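You operate a simulated robot arm through the tools that you are given. There is no shell and no other tool. Be economical: measure what you need, move in short steps, check, and stop when the job is done.

The job below is to be done with a simulated two-armed robot. You get a single attempt, and the scene is never put back.

Task
Give the coldest cover one burst of warm air, then the coldest after that.
Fine: read the displays each time; set the hood on the cover and hold it while you switch the tray on; hood on its rest and tray switch off last. Set down upright: hood. Where these are worked on the way, their far stop is far enough and under half their travel is too little: tray switch.

The check looks at the end state, three seconds after you hand in, the way a careful person would. Anything else that was tipped, shoved, dropped, spilled or broken makes it a failure. A push-on lid holds only when it is set on centred and level and pressed home; a screw cap is set on level and turned clockwise until tight.

Robot
Two 7-joint arms with two-finger parallel grippers on one trunk, on a base that drives. Base frame: it is fixed to the floor where the robot stands at the start and does not move with it; the origin is under the middle of the robot, x ahead of it, y to its left, z up; the surface under the hand at the start is at about z = 800. Lengths are in mm, angles in rad, forces in N, time in s.
The left shoulder is at the start at [70, 134, 1251], the right one opposite. With the tool pointing down near the work surface each hand reaches from about 100 to 620 mm from the robot's upright axis, wherever it stands, measured 20 degrees to its own side. Places, roughly: tray switch [500, 900, 900]. Payload 1.57 kg a hand.
The tool frame of a hand sits at the grasp point between the pads (the TCP): z along the fingers, y along the line on which they close. The tips reach 30 mm beyond it. The gripper opens to 80 mm. The fingers are 17 mm wide and 12 mm thick; the gripper's body (40 by 82 mm) begins 80 mm behind the TCP.
Orientation is that of the tool frame in the base frame, as a unit quaternion [x, y, z, w]. With the fingers straight down and closing along the base's y, the tool's x points along the base's -x, its y along +y and its z along -z.

Tools
- The arms move only by the tool send_rows. It takes "left_motion", "right_motion" or both (then of equal length, played together; a hand with none holds still); each is a list of rows, each an object (a shift or turn left out is 0, a gripper value left out holds the last) with "delta_pos": the shift along the tool's x, y, z in mm, a list of three; "rotation": the turn, a rotation vector about the tool's x, y, z in rad, a list of three; "claw": the gripper command, from -1 (shut) to 1 (fully open), values between in proportion. In form: [{"delta_pos": [x, y, z], "rotation": [ax, ay, az], "claw": claw}, ...]. A call has 1 to 12 rows; each row is the pose to reach, as a shift and turn from the pose commanded when the call began, along the tool's axes at that moment. Rows are played at 5 a second. More than 50 mm and 0.15 rad between two rows, or a gripper value outside its range, and nothing of the call is played. A pose out of reach is approached as far as the arm can. The call stops where the force on the tool passes 40 N (or 10 N more than at its start, if that is more) or the arm is blocked; 0.2 s more then pass. The fingers move at their own pace (about 153 mm/s each) and stop on an object; they squeeze with about 22 N. The grip force told is the motor's: it shows also when the fingers shut on nothing. Time passes only in rows, and 0.2 s behind the last, so rows that repeat a pose let the fingers close. It gives the time, the measured TCP pose, the force on the tool (base axes), the opening and the grip force at its end, in the units of the frame above (readings bear some noise), with the torque about the TCP (base axes, N m) and any sound that the robot's microphone picked up, and new pictures: "show" is both (left out), scene, wrist or none (wrist: the cameras of the hands that moved).
- Cameras (640 x 400 px; columns grow to the right, rows downward): "scene" is now at [119.8, 48.5, 1466.1]; the picture's right is [0.57, -0.82, 0.00], its down [-0.57, -0.39, -0.72] and it looks along [0.60, 0.41, -0.69] (base axes); focal length 262 px, centre (320, 200). "left" rides on the left gripper at [72, 7, -122] in its tool frame; the picture's right is [-0.09, 1.00, 0.00], its down [-0.84, -0.08, -0.54] and it looks along [-0.54, -0.05, 0.84] (tool axes); focal length 238 px, centre (320, 200). "right" rides on the right gripper at [72, -7, -122] in its tool frame; the picture's right is [0.09, 1.00, 0.00], its down [-0.84, 0.08, -0.54] and it looks along [-0.54, 0.05, 0.84] (tool axes); focal length 238 px, centre (320, 200). There is no depth. A picture from a camera that has moved, and an enlarged one, comes with that camera's place and axes in the base frame and with its lens.
- lift_body(by): slides the trunk up (or, below 0, down) by that many mm; the arms and the scene camera ride with it, the base frame stays. It gives what a move gives, with no picture.
- base_move(legs): drives the robot by 1 to 6 legs, each [ahead, left, turn to the left] in mm, mm and rad, along the robot's own axes; the way and the turn of a leg run together, so that a leg with both is an arc; at most 1500 mm and 3.142 rad a leg. The arms and the cameras ride along, it lands a little off, and it stops where it bumps. It gives what a move gives, and a new picture of the scene camera.
- head_to(pan, tilt): turns the head with the scene camera to pan (to the left, within 1.501 rad either way) and tilt (down, from -0.506 to 1.204), counted from straight ahead of the robot. It gives what a move gives, and a new picture of the scene camera.
- inspect(camera, box): a new picture of the part [left, top, right, bottom] of that camera's present view, enlarged. It takes no simulated time.
- sign_off(): hands the job in; it is judged then, once.

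Go step by step. Nothing tells you exact positions but the pictures and the camera data: compare them with the known pose of the tool, close in by small moves and look again before you grip or let go. The budget is 120 turns and 260 pictures, counting those below and the enlarged ones. Unless the task says otherwise, let go and move clear before handing in, and close with one line.

The tools are called after ">>>" as name(argument=value, ...) on one line, values as JSON. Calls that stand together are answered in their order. send_rows: Moves the arms, as the interface text tells. Its arguments: {"type":"object","properties":{"left_motion":{"type":"array","items":{"type":"object","properties":{"delta_pos":{"type":"array","items":{"type":"number"}},"rotation":{"type":"array","items":{"type":"number"}},"claw":{"type":"number"}}}},"right_motion":{"type":"array","items":{"type":"object","properties":{"delta_pos":{"type":"array","items":{"type":"number"}},"rotation":{"type":"array","items":{"type":"number"}},"claw":{"type":"number"}}}},"show":{"type":"string","enum":["both","scene","wrist","none"]}},"required":[]} The other tools are called the same way: lift_body (by) slides the trunk up or down; base_move (legs) drives the base; head_to (pan, tilt) turns the head that bears the scene camera; inspect (camera, box) takes an enlarged picture of a part of a camera's view; sign_off () hands the job in.

At the start:

```text
t: 0.0
left_eef_pos: [302.0, 437.6, 1135.2]
left_orientation: [0.0, 1.0, 0.0, 0.001]
left_wrist_force: [-0.6, 0.4, -0.2]
left_moment: [-0.01, -0.02, -0.03]
left_gripper_width: 79.8
left_finger_force: 0.0
right_eef_pos: [386.3, 44.6, 1145.6]
right_orientation: [0.0, 1.0, 0.001, 0.0]
right_wrist_force: [0.7, -0.3, 1.0]
right_moment: [0.0, 0.0, -0.03]
right_gripper_width: 79.9
right_finger_force: 0.2
trunk travel left (down, up): [-825.0, 115.0]
robot x, y, heading: [-0.7, 0.3, 0.0]
head pan, tilt: [0.606, 0.761]
```

scene: 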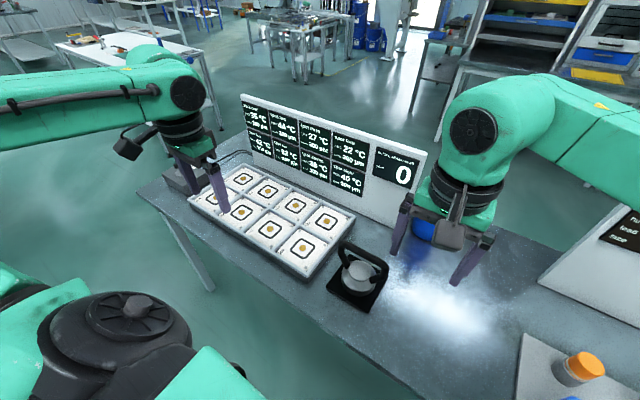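
right: 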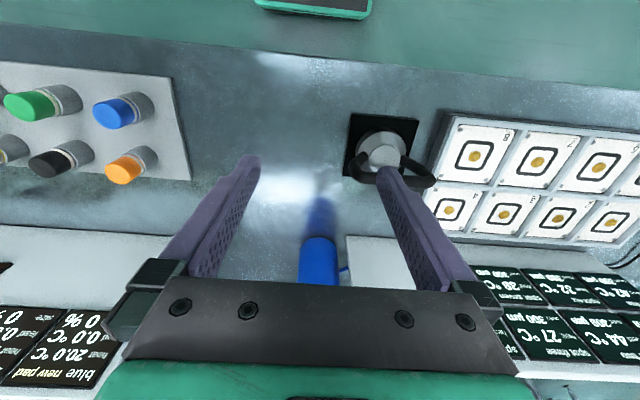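
left: 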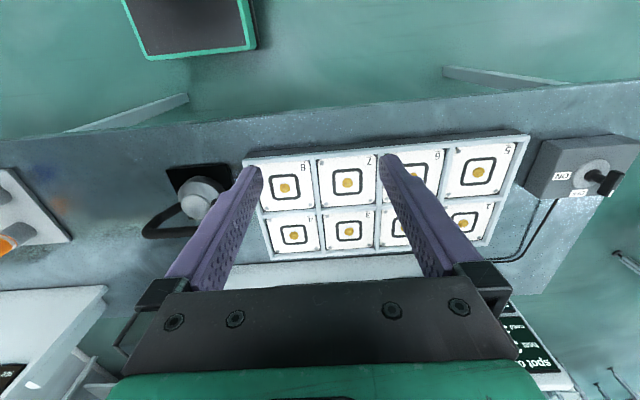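

I see a tray of 8 covers, a display panel behind it, a hood on a black rest, and a switch box at the far left. I'll read the displays first.

>>> inspect(camera="scene", box=[235, 90, 435, 215])

>>> inspect(camera="left", box=[500, 110, 640, 220])

>>> inspect(camera="scene", box=[310, 220, 410, 320])

>>> inspect(camera="left", box=[130, 130, 330, 260])

```text
3.20 times, centred on (335, 152) of scene
camera zoom: at [119.8, 48.5, 1466.1], right [0.57, -0.82, 0.0], down [-0.57, -0.39, -0.72], along [0.6, 0.41, -0.69], focal length 837 px, centre (272, 352)
```

zoom: 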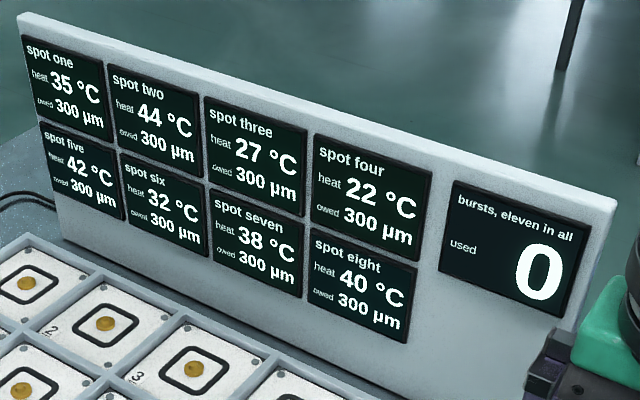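

```text
3.64 times, centred on (570, 165) of left
camera zoom: at [231.2, 444.2, 1255.7], right [0.09, 1.0, 0.0], down [0.84, -0.08, 0.54], along [0.54, -0.05, -0.84], focal length 867 px, centre (-589, 327)
```

zoom: 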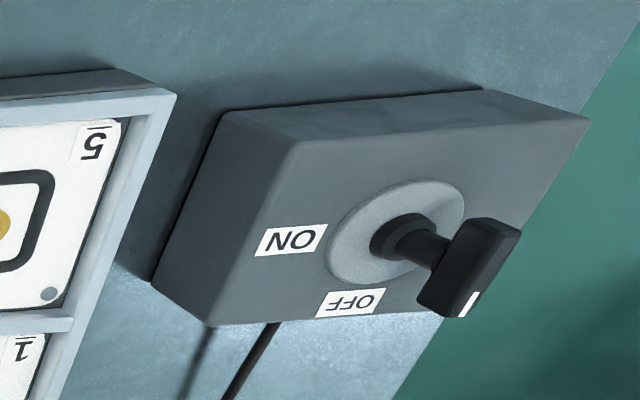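

```text
4.00 times, centred on (360, 270) of scene
camera zoom: at [119.8, 48.5, 1466.1], right [0.57, -0.82, 0.0], down [-0.57, -0.39, -0.72], along [0.6, 0.41, -0.69], focal length 1046 px, centre (160, -80)
```

zoom: 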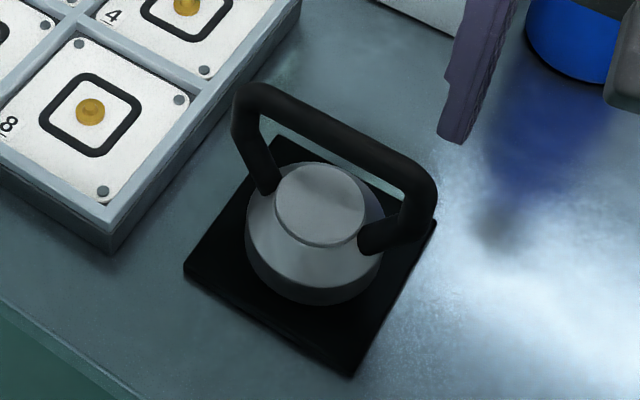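

```text
3.08 times, centred on (230, 195) of left
camera zoom: at [231.2, 444.2, 1255.7], right [0.09, 1.0, 0.0], down [0.84, -0.08, 0.54], along [0.54, -0.05, -0.84], focal length 733 px, centre (597, 215)
```

zoom: 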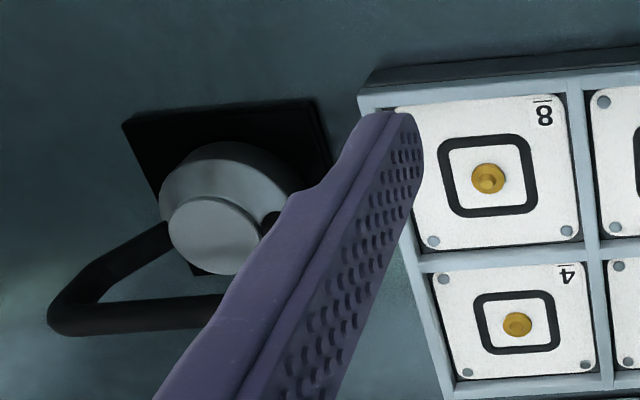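

Spot four is coldest (22 °C), with spot three next (27 °C), and the switch is a top-mounted knob set to OFF. I plan to stand at about (100, 560), so the right hand reaches the hood and covers and the left reaches the switch. Before driving I'll look down at the table edge.

>>> head_to(pan=0.7, tilt=1.2)

>>> head_to(pan=1.4, tilt=0.8)

```text
t: 0.9
left_eef_pos: [303.6, 436.3, 1135.9]
left_orientation: [0.0, 1.0, 0.0, 0.001]
left_wrist_force: [0.8, -0.8, -0.9]
left_moment: [0.04, 0.0, 0.03]
left_gripper_width: 80.2
left_finger_force: 0.1
right_eef_pos: [386.7, 44.9, 1144.7]
right_orientation: [0.0, 1.0, 0.0, 0.001]
right_wrist_force: [0.3, 0.1, 0.4]
right_moment: [0.03, -0.02, 0.0]
right_gripper_width: 79.9
right_finger_force: 0.1
trunk travel left (down, up): [-825.0, 115.0]
robot x, y, heading: [-2.4, 0.1, -0.001]
head pan, tilt: [0.7, 1.201]
camera scene: at [94.8, 37.7, 1435.3], right [0.64, -0.77, 0.0], down [-0.71, -0.6, -0.36], along [0.28, 0.23, -0.93], focal length 262 px, centre (320, 200)
```

scene: 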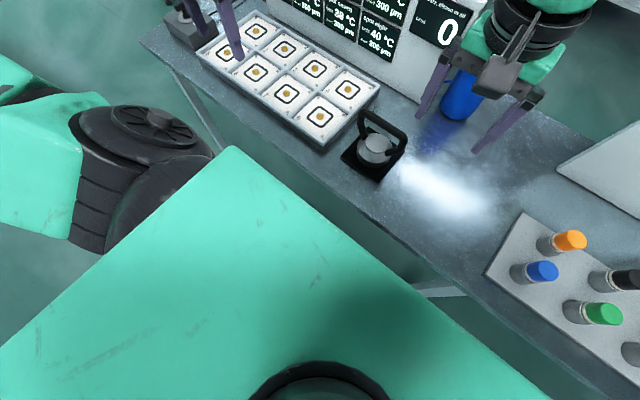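

```text
t: 2.0
left_eef_pos: [303.6, 436.7, 1133.8]
left_orientation: [0.0, 1.0, 0.001, -0.001]
left_wrist_force: [0.8, 0.5, -0.2]
left_moment: [0.01, -0.02, -0.01]
left_gripper_width: 80.1
left_finger_force: 0.0
right_eef_pos: [387.7, 43.3, 1145.4]
right_orientation: [0.0, 1.0, -0.001, 0.0]
right_wrist_force: [-0.7, -0.2, -0.1]
right_moment: [0.01, -0.03, 0.01]
right_gripper_width: 79.6
right_finger_force: 0.1
trunk travel left (down, up): [-825.0, 115.0]
robot x, y, heading: [-0.1, 0.9, 0.002]
head pan, tilt: [1.4, 0.799]
camera scene: at [65.8, 81.0, 1463.0], right [0.99, -0.17, 0.0], down [-0.12, -0.71, -0.7], along [0.12, 0.69, -0.72], focal length 262 px, centre (320, 200)
```

scene: 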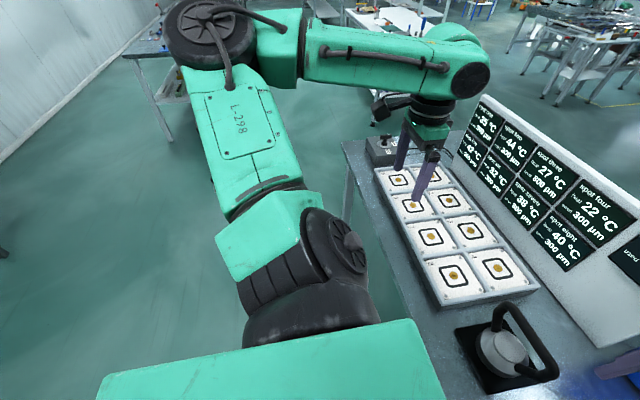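

The floor is clear to the left. I'll drive 560 mm left and a little ahead, then look again.

>>> base_move(legs=[[0, 560, 0], [50, 0, 0]])

>>> head_to(pan=0.0, tilt=0.85)

```text
t: 5.7
left_eef_pos: [355.3, 983.7, 1137.7]
left_orientation: [0.006, 1.0, 0.001, 0.003]
left_wrist_force: [-1.4, 0.0, 0.5]
left_moment: [0.02, -0.08, 0.02]
left_gripper_width: 80.1
left_finger_force: 0.1
right_eef_pos: [434.0, 587.2, 1148.0]
right_orientation: [0.005, 1.0, -0.001, 0.004]
right_wrist_force: [-0.5, 0.1, 0.4]
right_moment: [0.02, -0.05, 0.0]
right_gripper_width: 80.1
right_finger_force: 0.1
trunk travel left (down, up): [-825.0, 115.0]
robot x, y, heading: [52.8, 550.7, -0.009]
head pan, tilt: [1.4, 0.799]
camera scene: at [111.0, 629.5, 1463.6], right [0.98, -0.18, 0.01], down [-0.13, -0.7, -0.7], along [0.13, 0.69, -0.72], focal length 262 px, centre (320, 200)
```

scene: 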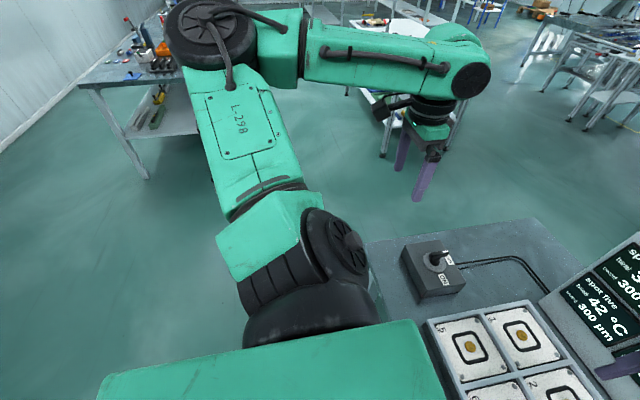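

```text
t: 7.2
left_eef_pos: [361.7, 983.1, 1134.4]
left_orientation: [0.006, 1.0, 0.0, 0.0]
left_wrist_force: [-0.4, 0.3, 0.0]
left_moment: [0.02, 0.0, 0.01]
left_gripper_width: 80.2
left_finger_force: 0.1
right_eef_pos: [442.1, 588.8, 1145.8]
right_orientation: [0.006, 1.0, -0.001, 0.0]
right_wrist_force: [0.4, 0.5, -0.4]
right_moment: [-0.02, -0.01, 0.03]
right_gripper_width: 80.1
right_finger_force: 0.2
trunk travel left (down, up): [-825.0, 115.0]
robot x, y, heading: [55.4, 549.5, -0.011]
head pan, tilt: [0.0, 0.85]
camera scene: at [184.6, 550.1, 1458.9], right [-0.01, -1.0, 0.0], down [-0.75, 0.01, -0.66], along [0.66, -0.01, -0.75], focal length 262 px, centre (320, 200)
```

scene: 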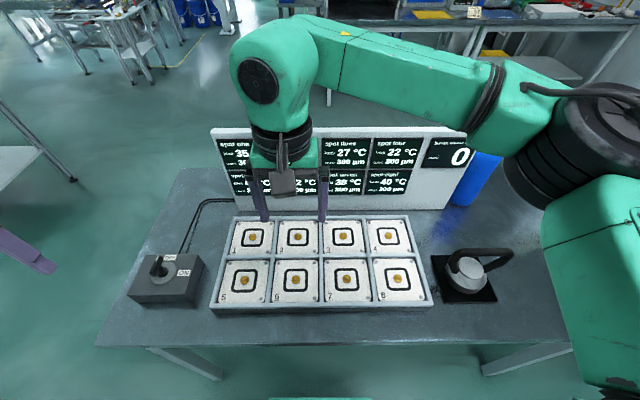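

The view is clear: cell 4 is at about (605, 342), cell 3 at (607, 474), the hood at about (480, 163), and the switch at about (480, 915). I'll take the right hand above the hood, turned 90° so the fingers close across its y-running handle bar.

>>> send_rows(right_motion=[{"delta_pos": [-3, -35, 0], "rotation": [0, 0, 0.13]}, {"delta_pos": [-6, -70, 0], "rotation": [0, 0, 0.26]}, {"delta_pos": [-9, -105, 0], "rotation": [0, 0, 0.39]}, {"delta_pos": [-12, -140, 0], "rotation": [0, 0, 0.52]}, {"delta_pos": [-15, -175, 0], "rotation": [0, 0, 0.65]}, {"delta_pos": [-18, -210, 0], "rotation": [0, 0, 0.78]}, {"delta_pos": [-21, -245, 0], "rotation": [0, 0, 0.91]}, {"delta_pos": [-25, -280, 0], "rotation": [0, 0, 1.04]}, {"delta_pos": [-28, -315, 0], "rotation": [0, 0, 1.17]}, {"delta_pos": [-32, -350, 0], "rotation": [0, 0, 1.3]}, {"delta_pos": [-35, -385, 0], "rotation": [0, 0, 1.43]}, {"delta_pos": [-38, -420, 0], "rotation": [0, 0, 1.56]}])

```text
t: 9.8
left_eef_pos: [362.6, 982.2, 1135.2]
left_orientation: [0.006, 1.0, 0.0, 0.0]
left_wrist_force: [0.5, -0.3, -0.8]
left_moment: [0.04, -0.02, 0.01]
left_gripper_width: 79.9
left_finger_force: 0.1
right_eef_pos: [475.2, 164.4, 1145.5]
right_orientation: [0.708, 0.706, 0.0, 0.001]
right_wrist_force: [0.6, -0.9, -0.2]
right_moment: [0.01, 0.02, 0.0]
right_gripper_width: 80.0
right_finger_force: 0.0
trunk travel left (down, up): [-825.0, 115.0]
robot x, y, heading: [57.9, 550.6, -0.012]
head pan, tilt: [0.0, 0.85]
camera scene: at [183.8, 548.6, 1459.0], right [-0.01, -1.0, 0.0], down [-0.75, 0.01, -0.66], along [0.66, -0.01, -0.75], focal length 262 px, centre (320, 200)
camera right: at [469.6, 236.9, 1266.7], right [1.0, 0.09, 0.0], down [0.07, -0.84, 0.54], along [0.05, -0.54, -0.84], focal length 238 px, centre (320, 200)
```

scene: 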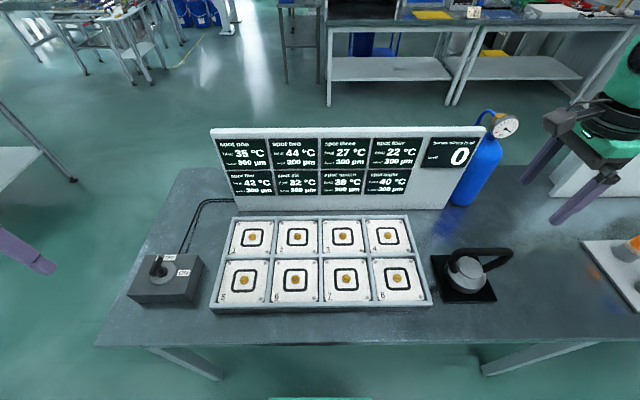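
right: 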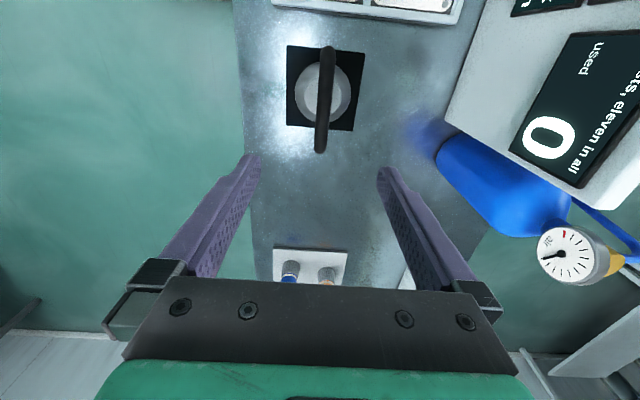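

The hood bar runs along y near (482, 168). I'll come down partway and look again.

>>> send_rows(right_motion=[{"delta_pos": [4, 7, 40]}, {"delta_pos": [4, 7, 80]}, {"delta_pos": [4, 7, 120]}, {"delta_pos": [4, 7, 160]}])

>>> inspect(camera="scene", box=[400, 180, 560, 320])

```text
t: 10.8
left_eef_pos: [362.7, 983.0, 1135.4]
left_orientation: [0.006, 1.0, 0.002, 0.0]
left_wrist_force: [0.7, -0.4, -0.2]
left_moment: [0.0, 0.02, 0.03]
left_gripper_width: 80.1
left_finger_force: 0.0
right_eef_pos: [483.1, 170.2, 983.4]
right_orientation: [0.708, 0.706, 0.0, 0.0]
right_wrist_force: [-0.5, 0.5, 0.3]
right_moment: [-0.02, 0.03, -0.03]
right_gripper_width: 80.0
right_finger_force: 0.1
trunk travel left (down, up): [-825.0, 115.0]
robot x, y, heading: [54.2, 549.4, -0.01]
head pan, tilt: [0.0, 0.85]
camera scene: at [184.7, 549.4, 1459.0], right [-0.01, -1.0, 0.0], down [-0.75, 0.01, -0.66], along [0.66, -0.01, -0.75], focal length 262 px, centre (320, 200)
camera right: at [476.7, 242.2, 1104.6], right [1.0, 0.09, 0.0], down [0.08, -0.84, 0.54], along [0.05, -0.54, -0.84], focal length 238 px, centre (320, 200)
```

scene: 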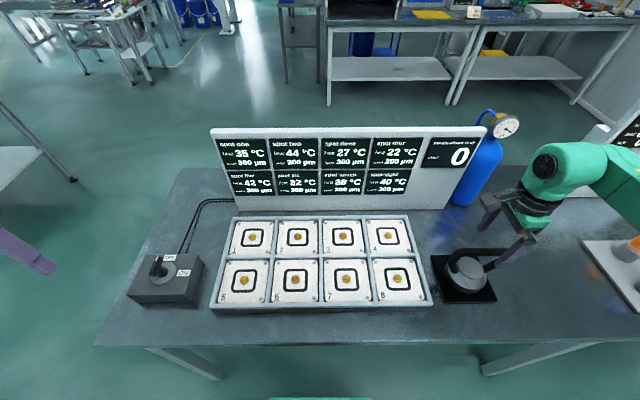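
right: 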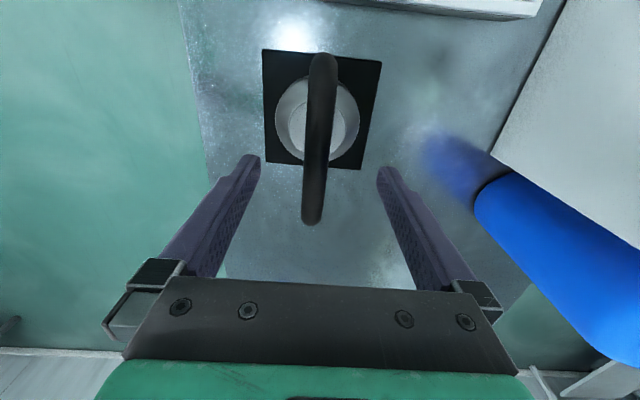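

```text
2.86 times, centred on (480, 250) of scene
camera zoom: at [184.7, 549.4, 1459.0], right [-0.01, -1.0, 0.0], down [-0.75, 0.01, -0.66], along [0.66, -0.01, -0.75], focal length 747 px, centre (-137, 57)
```

zoom: 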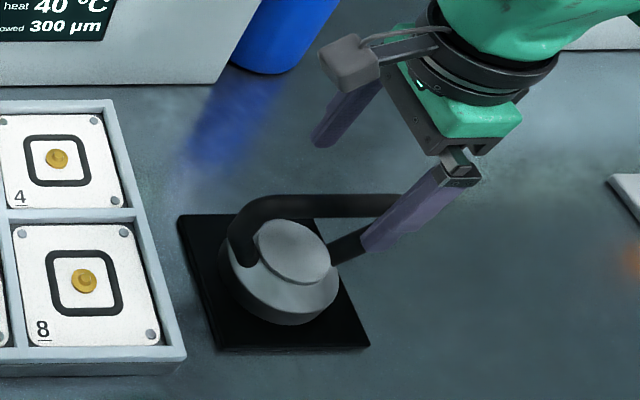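

By triangulation the bar top is at z≈910 at (482, 168), and the hood's top is at about 864. I'll lower the hand around the bar.

>>> send_rows(right_motion=[{"delta_pos": [-1, -1, 25]}, {"delta_pos": [-1, -1, 50]}, {"delta_pos": [-1, -1, 65]}, {"delta_pos": [-1, -1, 75]}])

>>> inspect(camera="scene", box=[420, 200, 540, 310])

```text
t: 11.8
left_eef_pos: [362.2, 984.1, 1136.0]
left_orientation: [0.006, 1.0, 0.0, 0.0]
left_wrist_force: [0.4, 0.4, 0.0]
left_moment: [0.0, 0.02, 0.05]
left_gripper_width: 79.9
left_finger_force: 0.1
right_eef_pos: [479.0, 169.4, 909.5]
right_orientation: [0.708, 0.706, 0.0, 0.0]
right_wrist_force: [-0.6, 0.1, 1.0]
right_moment: [-0.01, -0.04, -0.03]
right_gripper_width: 79.7
right_finger_force: 0.0
trunk travel left (down, up): [-825.0, 115.0]
robot x, y, heading: [53.2, 551.1, -0.013]
head pan, tilt: [0.0, 0.85]
camera scene: at [184.0, 549.8, 1459.0], right [-0.01, -1.0, 0.0], down [-0.75, 0.01, -0.66], along [0.66, -0.01, -0.75], focal length 262 px, centre (320, 200)
camera right: at [474.0, 241.9, 1031.0], right [1.0, 0.09, 0.0], down [0.08, -0.84, 0.54], along [0.05, -0.54, -0.84], focal length 238 px, centre (320, 200)
```

scene: 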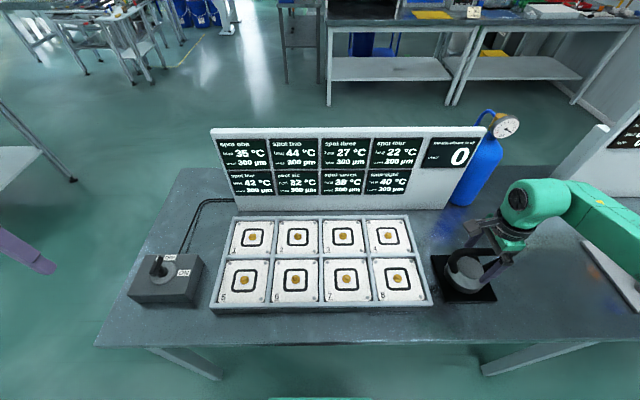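
right: 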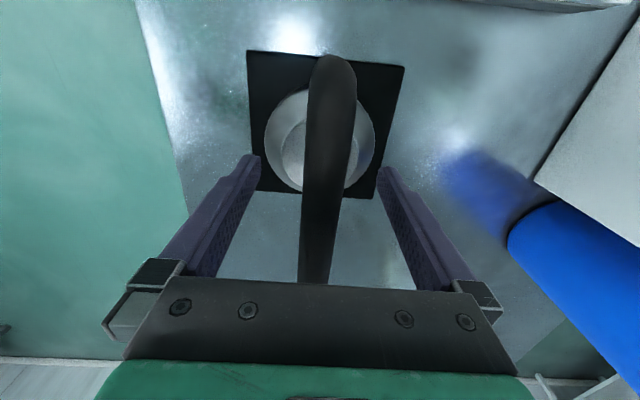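

```text
3.64 times, centred on (480, 255) of scene
camera zoom: at [184.0, 549.8, 1459.0], right [-0.01, -1.0, 0.0], down [-0.75, 0.01, -0.66], along [0.66, -0.01, -0.75], focal length 951 px, centre (-262, 0)
```

zoom: 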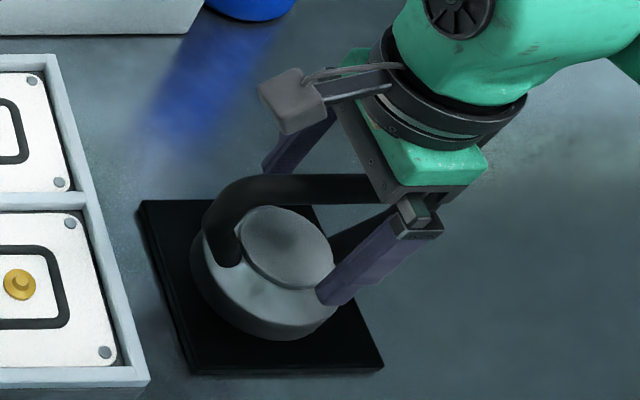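

The bar may sit higher between the fingers than I estimated, so I'll look closer.

>>> inspect(camera="right", box=[220, 40, 420, 300])

>>> inspect(camera="scene", box=[440, 220, 510, 270])

```text
1.54 times, centred on (320, 170) of right
camera zoom: at [474.0, 241.9, 1031.0], right [1.0, 0.09, 0.0], down [0.08, -0.84, 0.54], along [0.05, -0.54, -0.84], focal length 367 px, centre (320, 246)
```

zoom: 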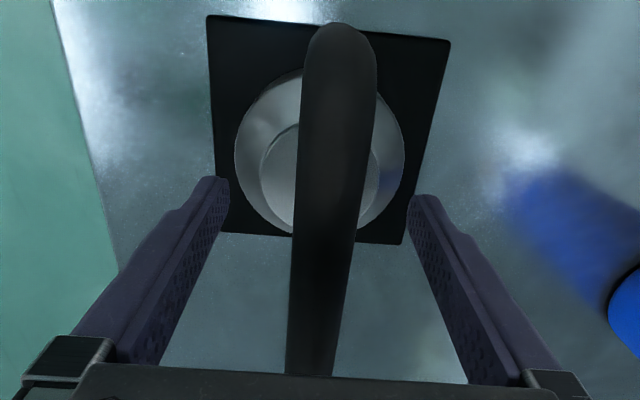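

```text
8.00 times, centred on (475, 245) of scene
camera zoom: at [184.0, 549.8, 1459.0], right [-0.01, -1.0, 0.0], down [-0.75, 0.01, -0.66], along [0.66, -0.01, -0.75], focal length 2092 px, centre (-920, -160)
```

zoom: 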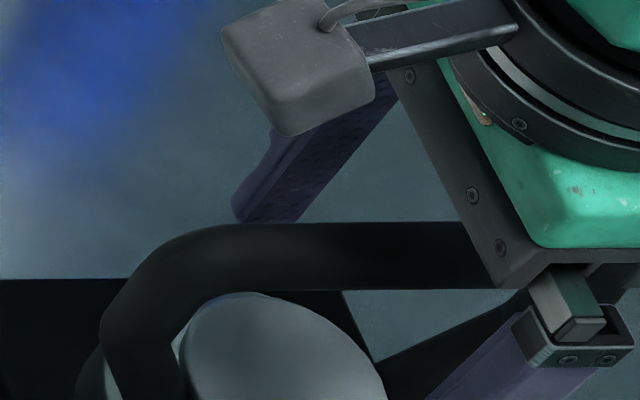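

The bar centre is at about z=928, some 19 mm above the TCP, and offset about +2 mm in x. I'll rise 15 mm, shift, and close.

>>> send_rows(right_motion=[{"delta_pos": [0, 2, -15]}, {"delta_pos": [0, 2, -15], "claw": -0.2}, {"delta_pos": [0, 2, -15], "claw": -1}, {"delta_pos": [0, 2, -15], "claw": -1}, {"delta_pos": [0, 2, -15], "claw": -1}])

```text
t: 13.0
left_eef_pos: [361.1, 983.1, 1134.5]
left_orientation: [0.006, 1.0, 0.0, 0.0]
left_wrist_force: [-0.3, 0.3, 0.6]
left_moment: [0.02, -0.01, 0.03]
left_gripper_width: 80.1
left_finger_force: 0.0
right_eef_pos: [482.4, 169.1, 924.6]
right_orientation: [0.708, 0.706, 0.0, 0.001]
right_wrist_force: [-1.7, 0.9, -0.3]
right_moment: [0.04, -0.04, 0.02]
right_gripper_width: 18.6
right_finger_force: 21.4
trunk travel left (down, up): [-825.0, 115.0]
robot x, y, heading: [55.0, 550.2, -0.011]
head pan, tilt: [0.0, 0.85]
camera scene: at [183.3, 549.8, 1459.1], right [-0.01, -1.0, 0.0], down [-0.75, 0.01, -0.66], along [0.66, -0.01, -0.75], focal length 262 px, centre (320, 200)
camera right: at [475.9, 242.2, 1045.7], right [1.0, 0.09, 0.0], down [0.08, -0.84, 0.54], along [0.05, -0.54, -0.84], focal length 238 px, centre (320, 200)
```

scene: 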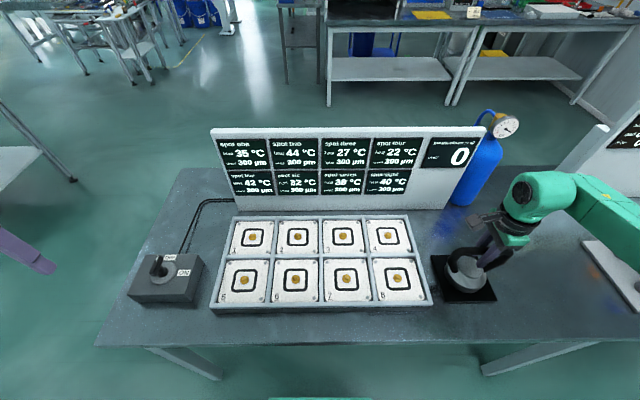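
right: 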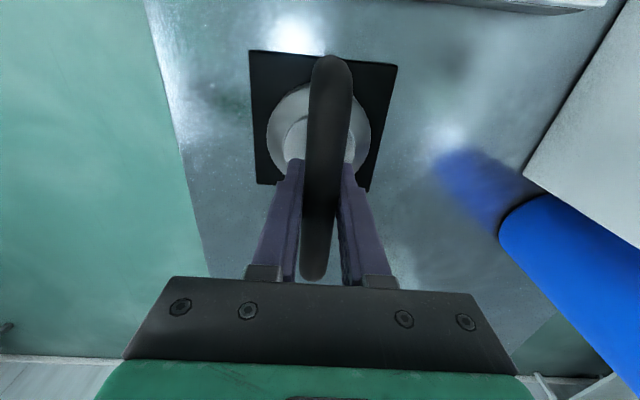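

The bar is gripped at 18.6 mm, and the on-rest hand pose is (482, 169, 925). I'll lift straight up.

>>> send_rows(right_motion=[{"delta_pos": [0, 0, -10]}, {"delta_pos": [0, 0, -30]}, {"delta_pos": [0, 0, -60]}, {"delta_pos": [0, 0, -100]}, {"delta_pos": [0, 0, -100]}])

>>> inspect(camera="scene", box=[420, 170, 540, 300])

```text
t: 14.2
left_eef_pos: [362.4, 981.9, 1136.1]
left_orientation: [0.006, 1.0, 0.001, 0.0]
left_wrist_force: [-1.0, 0.1, -0.4]
left_moment: [0.03, 0.02, -0.03]
left_gripper_width: 79.9
left_finger_force: 0.0
right_eef_pos: [482.6, 170.7, 1026.3]
right_orientation: [0.708, 0.707, 0.0, 0.0]
right_wrist_force: [0.1, 1.3, -6.9]
right_moment: [-0.01, 0.01, 0.02]
right_gripper_width: 18.8
right_finger_force: 21.7
trunk travel left (down, up): [-825.0, 115.0]
robot x, y, heading: [53.2, 551.6, -0.015]
head pan, tilt: [0.0, 0.85]
camera scene: at [185.2, 548.7, 1458.9], right [-0.01, -1.0, 0.0], down [-0.75, 0.01, -0.66], along [0.66, -0.01, -0.75], focal length 262 px, centre (320, 200)
camera right: at [476.7, 242.8, 1147.5], right [1.0, 0.09, 0.0], down [0.08, -0.84, 0.54], along [0.05, -0.54, -0.84], focal length 238 px, centre (320, 200)
```

scene: 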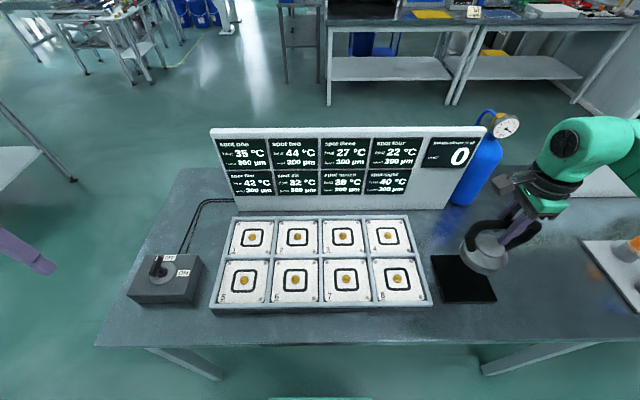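
right: 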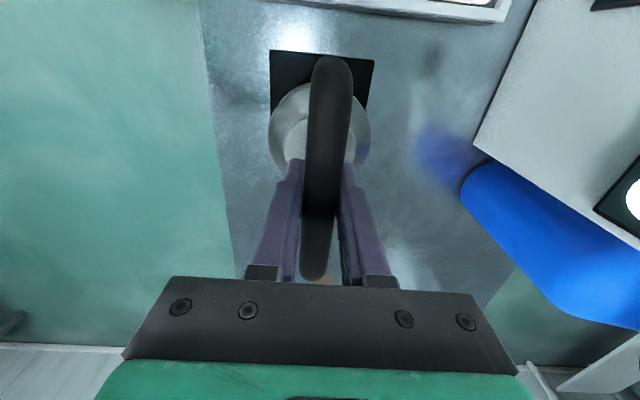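

```text
3.08 times, centred on (480, 235) of scene
camera zoom: at [185.2, 548.7, 1458.9], right [-0.01, -1.0, 0.0], down [-0.75, 0.01, -0.66], along [0.66, -0.01, -0.75], focal length 805 px, centre (-172, 92)
```

zoom: 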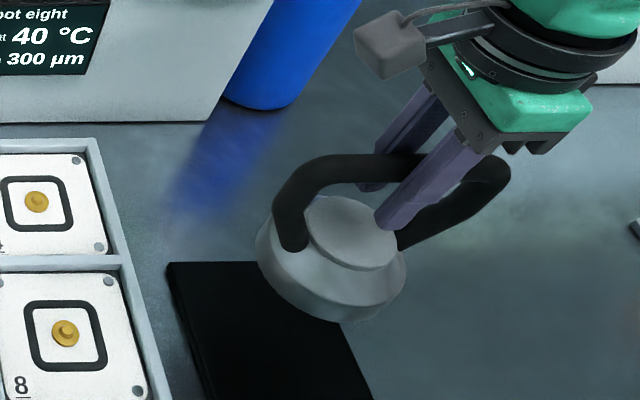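

The hood is held level and weighs about 0.7 kg. Next I'll measure the tray cells precisely.

>>> inspect(camera="scene", box=[310, 205, 440, 315])

>>> inspect(camera="scene", box=[120, 210, 260, 320])

```text
3.64 times, centred on (375, 260) of scene
camera zoom: at [185.2, 548.7, 1458.9], right [-0.01, -1.0, 0.0], down [-0.75, 0.01, -0.66], along [0.66, -0.01, -0.75], focal length 951 px, centre (120, -18)
```

zoom: 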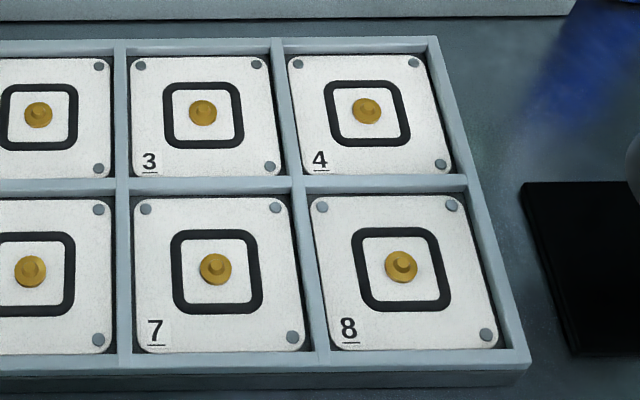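

```text
3.64 times, centred on (190, 265) of scene
camera zoom: at [185.2, 548.7, 1458.9], right [-0.01, -1.0, 0.0], down [-0.75, 0.01, -0.66], along [0.66, -0.01, -0.75], focal length 951 px, centre (793, -36)
```

zoom: 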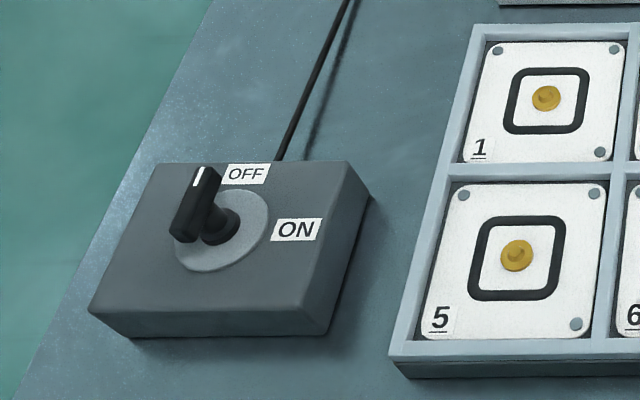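

Cell 4's centre is at about (606, 345) and cell 3's at about (607, 476). I'll carry the hood to just above cell 4.

>>> send_rows(right_motion=[{"delta_pos": [0, 0, -15]}, {"delta_pos": [25, 18, -15]}, {"delta_pos": [55, 40, -15]}, {"delta_pos": [85, 62, -15]}, {"delta_pos": [115, 84, -15]}, {"delta_pos": [145, 106, -15]}, {"delta_pos": [165, 118, -15]}, {"delta_pos": [175, 124, -15]}, {"delta_pos": [175, 124, 0]}, {"delta_pos": [175, 124, 20]}, {"delta_pos": [175, 124, 35]}])

>>> inspect(camera="scene", box=[330, 170, 450, 270])

```text
t: 16.6
left_eef_pos: [362.6, 982.2, 1134.6]
left_orientation: [0.006, 1.0, 0.001, -0.001]
left_wrist_force: [-0.3, 0.5, 1.0]
left_moment: [-0.02, -0.02, 0.01]
left_gripper_width: 80.1
left_finger_force: 0.0
right_eef_pos: [607.4, 344.8, 988.2]
right_orientation: [0.708, 0.706, -0.001, 0.0]
right_wrist_force: [0.8, -0.3, -7.3]
right_moment: [-0.01, 0.02, 0.0]
right_gripper_width: 18.6
right_finger_force: 22.0
trunk travel left (down, up): [-825.0, 115.0]
robot x, y, heading: [50.1, 554.7, -0.011]
head pan, tilt: [0.0, 0.85]
camera scene: at [185.8, 549.4, 1458.8], right [-0.01, -1.0, 0.0], down [-0.75, 0.01, -0.66], along [0.66, -0.01, -0.75], focal length 262 px, centre (320, 200)
camera right: at [601.4, 416.4, 1109.4], right [1.0, 0.09, 0.0], down [0.08, -0.84, 0.54], along [0.05, -0.54, -0.84], focal length 238 px, centre (320, 200)
```

scene: 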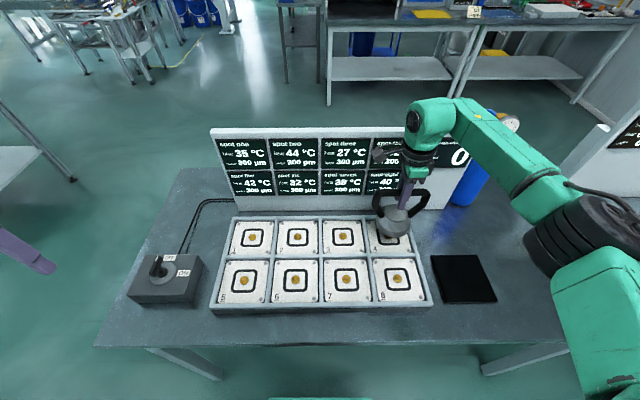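
right: 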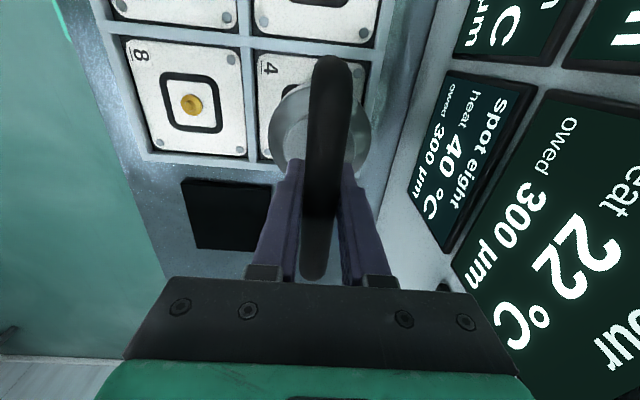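

```text
4.00 times, centred on (390, 220) of scene
camera zoom: at [185.8, 549.4, 1458.8], right [-0.01, -1.0, 0.0], down [-0.75, 0.01, -0.66], along [0.66, -0.01, -0.75], focal length 1046 px, centre (40, 120)
```

zoom: 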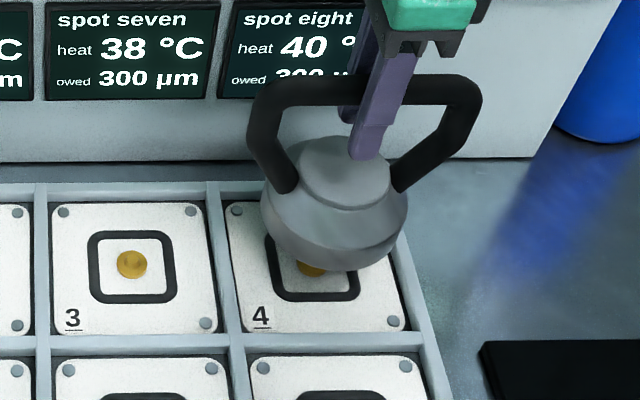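

Cross-checking both cameras puts the cover surface at z≈836 and cell 4 at about (595, 351). I'll correct the hood by (-12, +6) and recheck.

>>> send_rows(right_motion=[{"delta_pos": [3, -6, 0]}, {"delta_pos": [6, -12, 0]}, {"delta_pos": [6, -12, 10]}])

>>> inspect(camera="scene", box=[340, 190, 440, 270])

>>> inspect(camera="right", box=[200, 30, 420, 190])

```text
t: 17.4
left_eef_pos: [363.7, 982.5, 1133.4]
left_orientation: [0.006, 1.0, 0.0, -0.001]
left_wrist_force: [-0.4, -1.0, 0.4]
left_moment: [0.01, 0.01, -0.01]
left_gripper_width: 80.4
left_finger_force: 0.0
right_eef_pos: [597.4, 350.6, 978.7]
right_orientation: [0.708, 0.707, -0.001, -0.001]
right_wrist_force: [-0.4, -0.3, -7.1]
right_moment: [0.0, 0.0, 0.01]
right_gripper_width: 18.6
right_finger_force: 21.9
trunk travel left (down, up): [-825.0, 115.0]
robot x, y, heading: [55.5, 548.5, -0.012]
head pan, tilt: [0.0, 0.85]
camera scene: at [186.0, 549.2, 1458.8], right [-0.01, -1.0, 0.0], down [-0.75, 0.01, -0.66], along [0.66, -0.01, -0.75], focal length 262 px, centre (320, 200)
camera right: at [590.5, 422.7, 1100.0], right [1.0, 0.09, 0.0], down [0.08, -0.84, 0.54], along [0.05, -0.54, -0.84], focal length 238 px, centre (320, 200)
```

scene: 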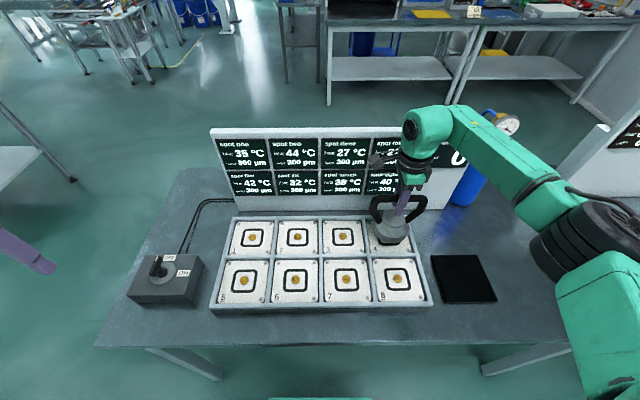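
right: 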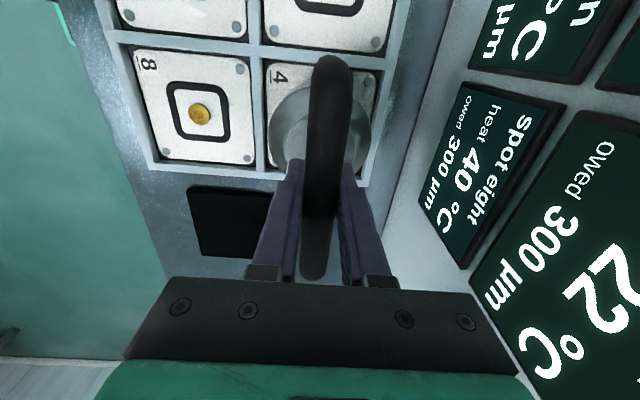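

```text
5.00 times, centred on (390, 230) of scene
camera zoom: at [186.0, 549.2, 1458.8], right [-0.01, -1.0, 0.0], down [-0.75, 0.01, -0.66], along [0.66, -0.01, -0.75], focal length 1307 px, centre (-30, 50)
```

zoom: 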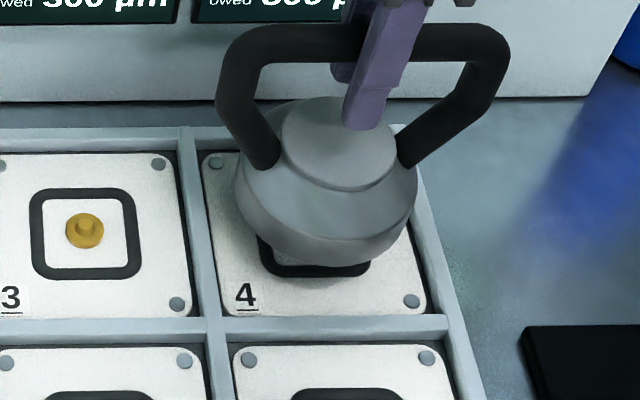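

```text
2.50 times, centred on (310, 110) of right
camera zoom: at [590.5, 422.7, 1100.0], right [1.0, 0.09, 0.0], down [0.08, -0.84, 0.54], along [0.05, -0.54, -0.84], focal length 596 px, centre (345, 425)
```

zoom: 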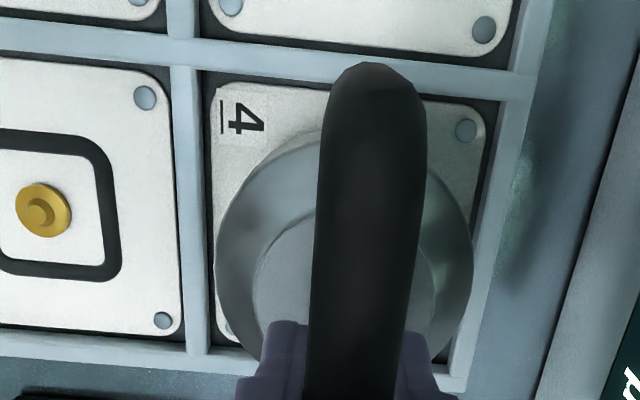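

The alignment looks good. I'll lower the hood gently until it makes contact.

>>> send_rows(right_motion=[{"delta_pos": [0, -1, 8]}, {"delta_pos": [0, -1, 14]}])

>>> inspect(camera="scene", box=[340, 190, 440, 270])

>>> inspect(camera="right", box=[200, 30, 420, 190])

```text
t: 18.0
left_eef_pos: [363.0, 982.4, 1134.3]
left_orientation: [0.007, 1.0, 0.002, -0.001]
left_wrist_force: [0.7, 0.3, -0.2]
left_moment: [-0.01, -0.02, 0.0]
left_gripper_width: 80.0
left_finger_force: 0.0
right_eef_pos: [594.8, 350.9, 965.4]
right_orientation: [0.708, 0.706, 0.0, 0.0]
right_wrist_force: [0.2, 0.1, -7.5]
right_moment: [-0.02, -0.01, -0.02]
right_gripper_width: 18.7
right_finger_force: 21.9
trunk travel left (down, up): [-825.0, 115.0]
robot x, y, heading: [53.4, 552.4, -0.011]
head pan, tilt: [0.0, 0.85]
camera scene: at [185.9, 549.2, 1458.8], right [-0.01, -1.0, 0.0], down [-0.75, 0.01, -0.66], along [0.66, -0.01, -0.75], focal length 262 px, centre (320, 200)
camera right: at [589.4, 422.4, 1086.1], right [1.0, 0.09, 0.0], down [0.08, -0.84, 0.54], along [0.05, -0.54, -0.84], focal length 238 px, centre (320, 200)
```

scene: 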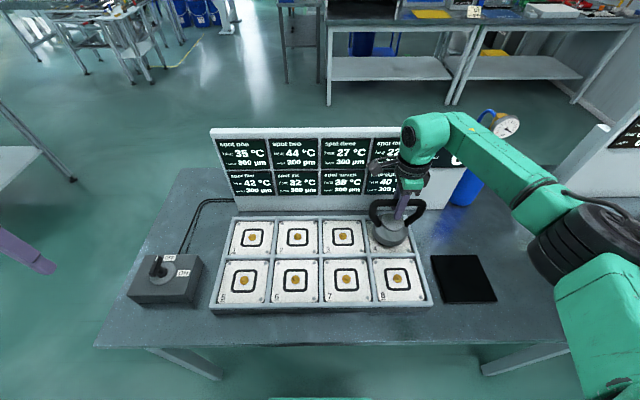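
right: 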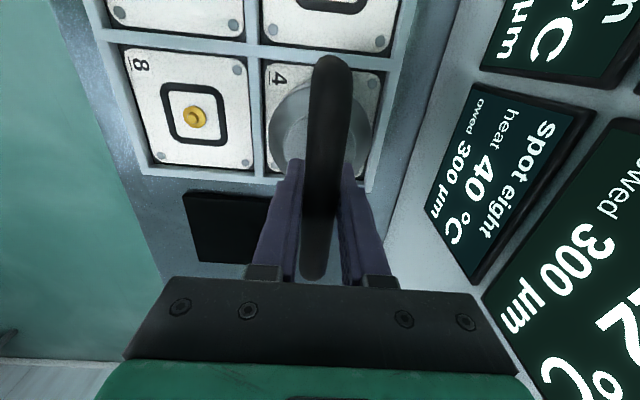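

```text
5.00 times, centred on (390, 230) of scene
camera zoom: at [185.9, 549.2, 1458.8], right [-0.01, -1.0, 0.0], down [-0.75, 0.01, -0.66], along [0.66, -0.01, -0.75], focal length 1307 px, centre (-30, 50)
```

zoom: 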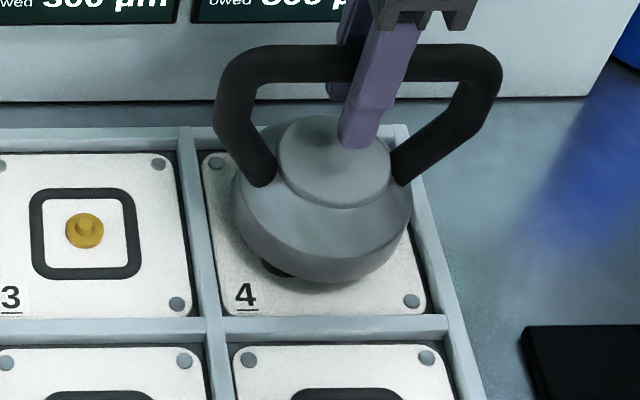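

```text
2.50 times, centred on (310, 110) of right
camera zoom: at [589.4, 422.4, 1086.1], right [1.0, 0.09, 0.0], down [0.08, -0.84, 0.54], along [0.05, -0.54, -0.84], focal length 596 px, centre (345, 425)
```

zoom: 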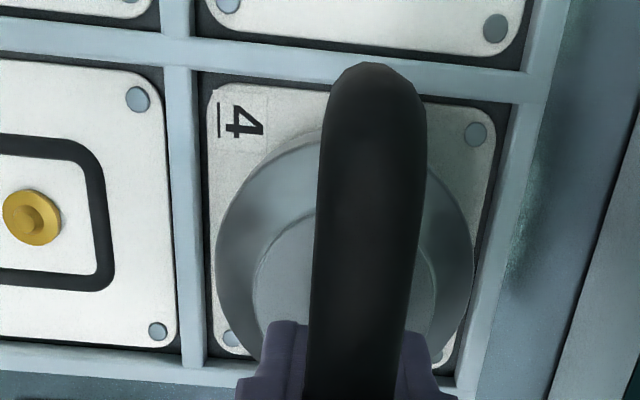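

The hood is close to centred. I'll nudge it +1.5 mm in y and lower to contact.

>>> send_rows(right_motion=[{"delta_pos": [1.5, 0, 3]}, {"delta_pos": [1.5, 0, 6]}, {"delta_pos": [1.5, 0, 9]}, {"delta_pos": [1.5, 0, 11]}, {"delta_pos": [1.5, 0, 12]}])

>>> inspect(camera="scene", box=[340, 190, 440, 270])

>>> inspect(camera="right", box=[200, 30, 420, 190])

```text
t: 19.2
left_eef_pos: [363.6, 982.5, 1135.2]
left_orientation: [0.006, 1.0, 0.001, -0.001]
left_wrist_force: [0.0, 0.6, -0.5]
left_moment: [0.0, 0.0, -0.01]
left_gripper_width: 80.0
left_finger_force: 0.1
right_eef_pos: [594.8, 351.7, 952.5]
right_orientation: [0.708, 0.706, -0.001, 0.0]
right_wrist_force: [0.4, 0.6, -7.7]
right_moment: [0.0, -0.02, -0.01]
right_gripper_width: 18.9
right_finger_force: 22.3
trunk travel left (down, up): [-825.0, 115.0]
robot x, y, heading: [50.9, 549.3, -0.011]
head pan, tilt: [0.0, 0.85]
camera scene: at [185.6, 549.3, 1458.8], right [-0.01, -1.0, 0.0], down [-0.75, 0.01, -0.66], along [0.66, -0.01, -0.75], focal length 262 px, centre (320, 200)
camera right: at [589.0, 424.5, 1074.8], right [1.0, 0.09, 0.0], down [0.08, -0.84, 0.54], along [0.05, -0.54, -0.84], focal length 238 px, centre (320, 200)
```

scene: 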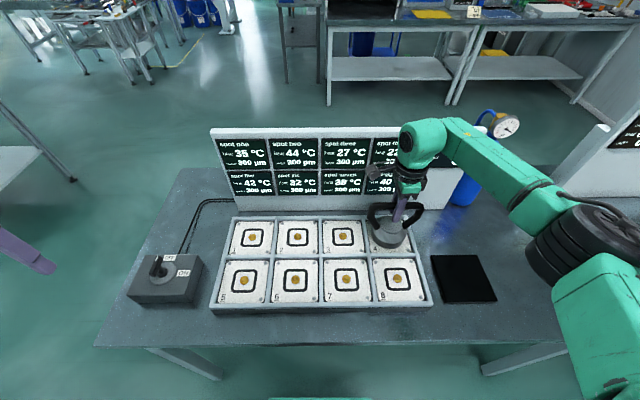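
right: 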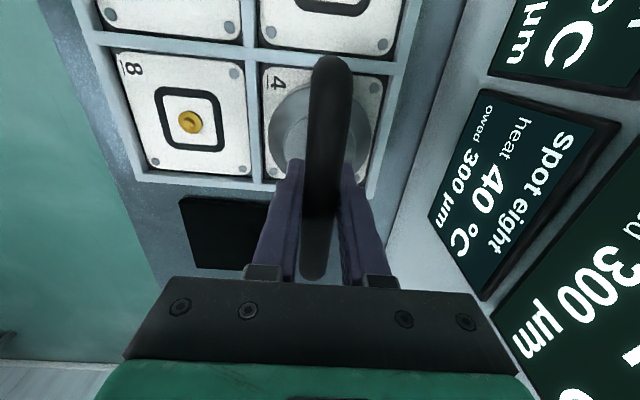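

```text
5.00 times, centred on (390, 230) of scene
camera zoom: at [185.6, 549.3, 1458.8], right [-0.01, -1.0, 0.0], down [-0.75, 0.01, -0.66], along [0.66, -0.01, -0.75], focal length 1307 px, centre (-30, 50)
```

zoom: 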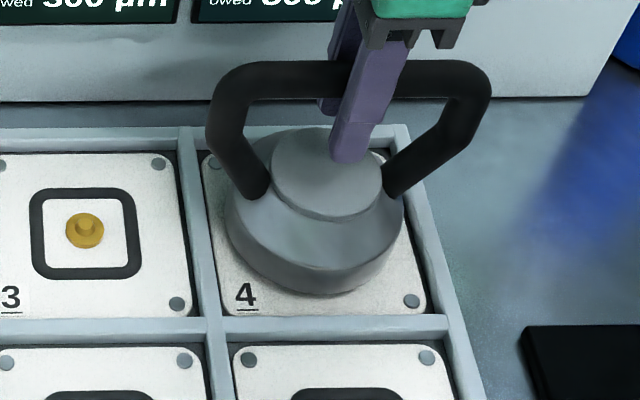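

```text
2.50 times, centred on (310, 110) of right
camera zoom: at [589.0, 424.5, 1074.8], right [1.0, 0.09, 0.0], down [0.08, -0.84, 0.54], along [0.05, -0.54, -0.84], focal length 596 px, centre (345, 425)
```

zoom: 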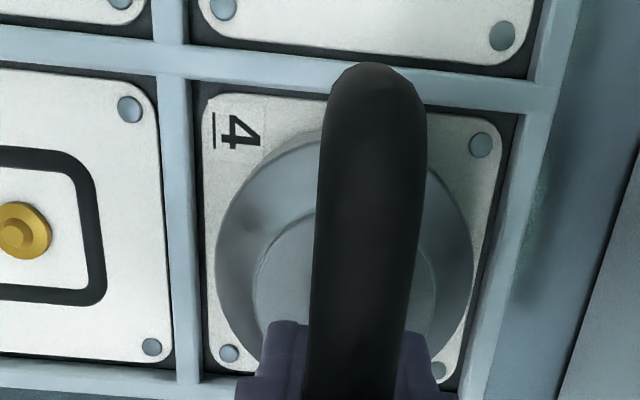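

There's no contact yet, so I'll keep lowering in small steps.

>>> send_rows(right_motion=[{"delta_pos": [1, 0, 2]}, {"delta_pos": [1, 0, 4]}], show="none")

>>> send_rows(right_motion=[{"delta_pos": [0, 0, 2]}, {"delta_pos": [0, 0, 4]}], show="none")

```text
t: 19.8
left_eef_pos: [362.3, 983.2, 1134.6]
left_orientation: [0.005, 1.0, 0.001, -0.001]
left_wrist_force: [0.0, -0.2, -0.4]
left_moment: [-0.02, 0.0, -0.03]
left_gripper_width: 80.1
left_finger_force: 0.1
right_eef_pos: [594.0, 353.8, 949.2]
right_orientation: [0.707, 0.707, 0.0, 0.0]
right_wrist_force: [0.6, 0.4, -7.4]
right_moment: [0.01, -0.01, -0.01]
right_gripper_width: 18.6
right_finger_force: 22.1
trunk travel left (down, up): [-825.0, 115.0]
robot x, y, heading: [53.0, 551.0, -0.011]
head pan, tilt: [0.0, 0.85]
```

```text
t: 20.4
left_eef_pos: [363.2, 982.8, 1135.1]
left_orientation: [0.006, 1.0, 0.001, -0.001]
left_wrist_force: [0.0, 0.1, 0.2]
left_moment: [0.01, -0.04, 0.0]
left_gripper_width: 79.8
left_finger_force: 0.0
right_eef_pos: [594.6, 354.0, 947.0]
right_orientation: [0.708, 0.707, 0.0, -0.001]
right_wrist_force: [0.0, -0.2, -6.9]
right_moment: [-0.02, 0.01, -0.01]
right_gripper_width: 18.8
right_finger_force: 21.5
trunk travel left (down, up): [-825.0, 115.0]
robot x, y, heading: [50.7, 550.6, -0.009]
head pan, tilt: [0.0, 0.85]
```

>>> send_rows(right_motion=[{"delta_pos": [0, 0, 2]}, {"delta_pos": [0, 0, 4]}], show="wrist")

>>> inspect(camera="scene", box=[340, 190, 440, 270])

```text
t: 21.0
left_eef_pos: [360.2, 983.8, 1134.5]
left_orientation: [0.006, 1.0, 0.0, 0.001]
left_wrist_force: [0.8, 0.7, 0.5]
left_moment: [-0.01, -0.02, -0.01]
left_gripper_width: 79.9
left_finger_force: 0.1
right_eef_pos: [593.5, 353.4, 945.2]
right_orientation: [0.707, 0.707, 0.003, 0.001]
right_wrist_force: [4.6, -3.7, 13.5]
right_moment: [-0.4, 0.01, 0.07]
right_gripper_width: 18.8
right_finger_force: 21.9
trunk travel left (down, up): [-825.0, 115.0]
robot x, y, heading: [56.0, 546.6, -0.012]
head pan, tilt: [0.0, 0.85]
camera right: at [587.4, 425.8, 1066.9], right [1.0, 0.09, 0.01], down [0.07, -0.84, 0.54], along [0.05, -0.54, -0.84], focal length 238 px, centre (320, 200)
```

right: 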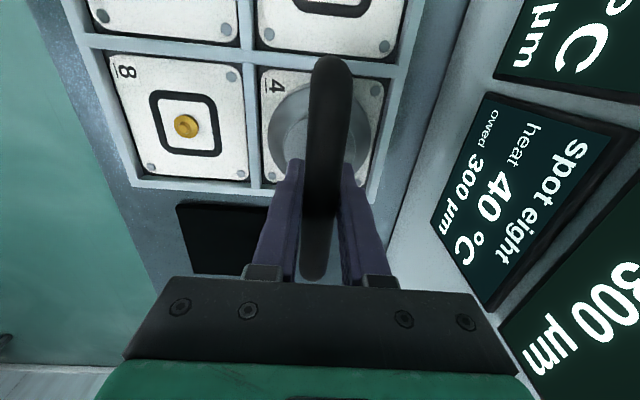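

```text
5.00 times, centred on (390, 230) of scene
camera zoom: at [182.6, 549.9, 1459.5], right [-0.01, -1.0, 0.0], down [-0.75, 0.01, -0.66], along [0.66, -0.01, -0.75], focal length 1307 px, centre (-30, 50)
```

zoom: 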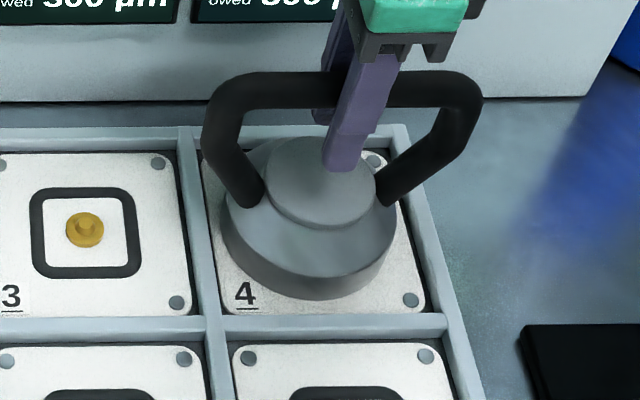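

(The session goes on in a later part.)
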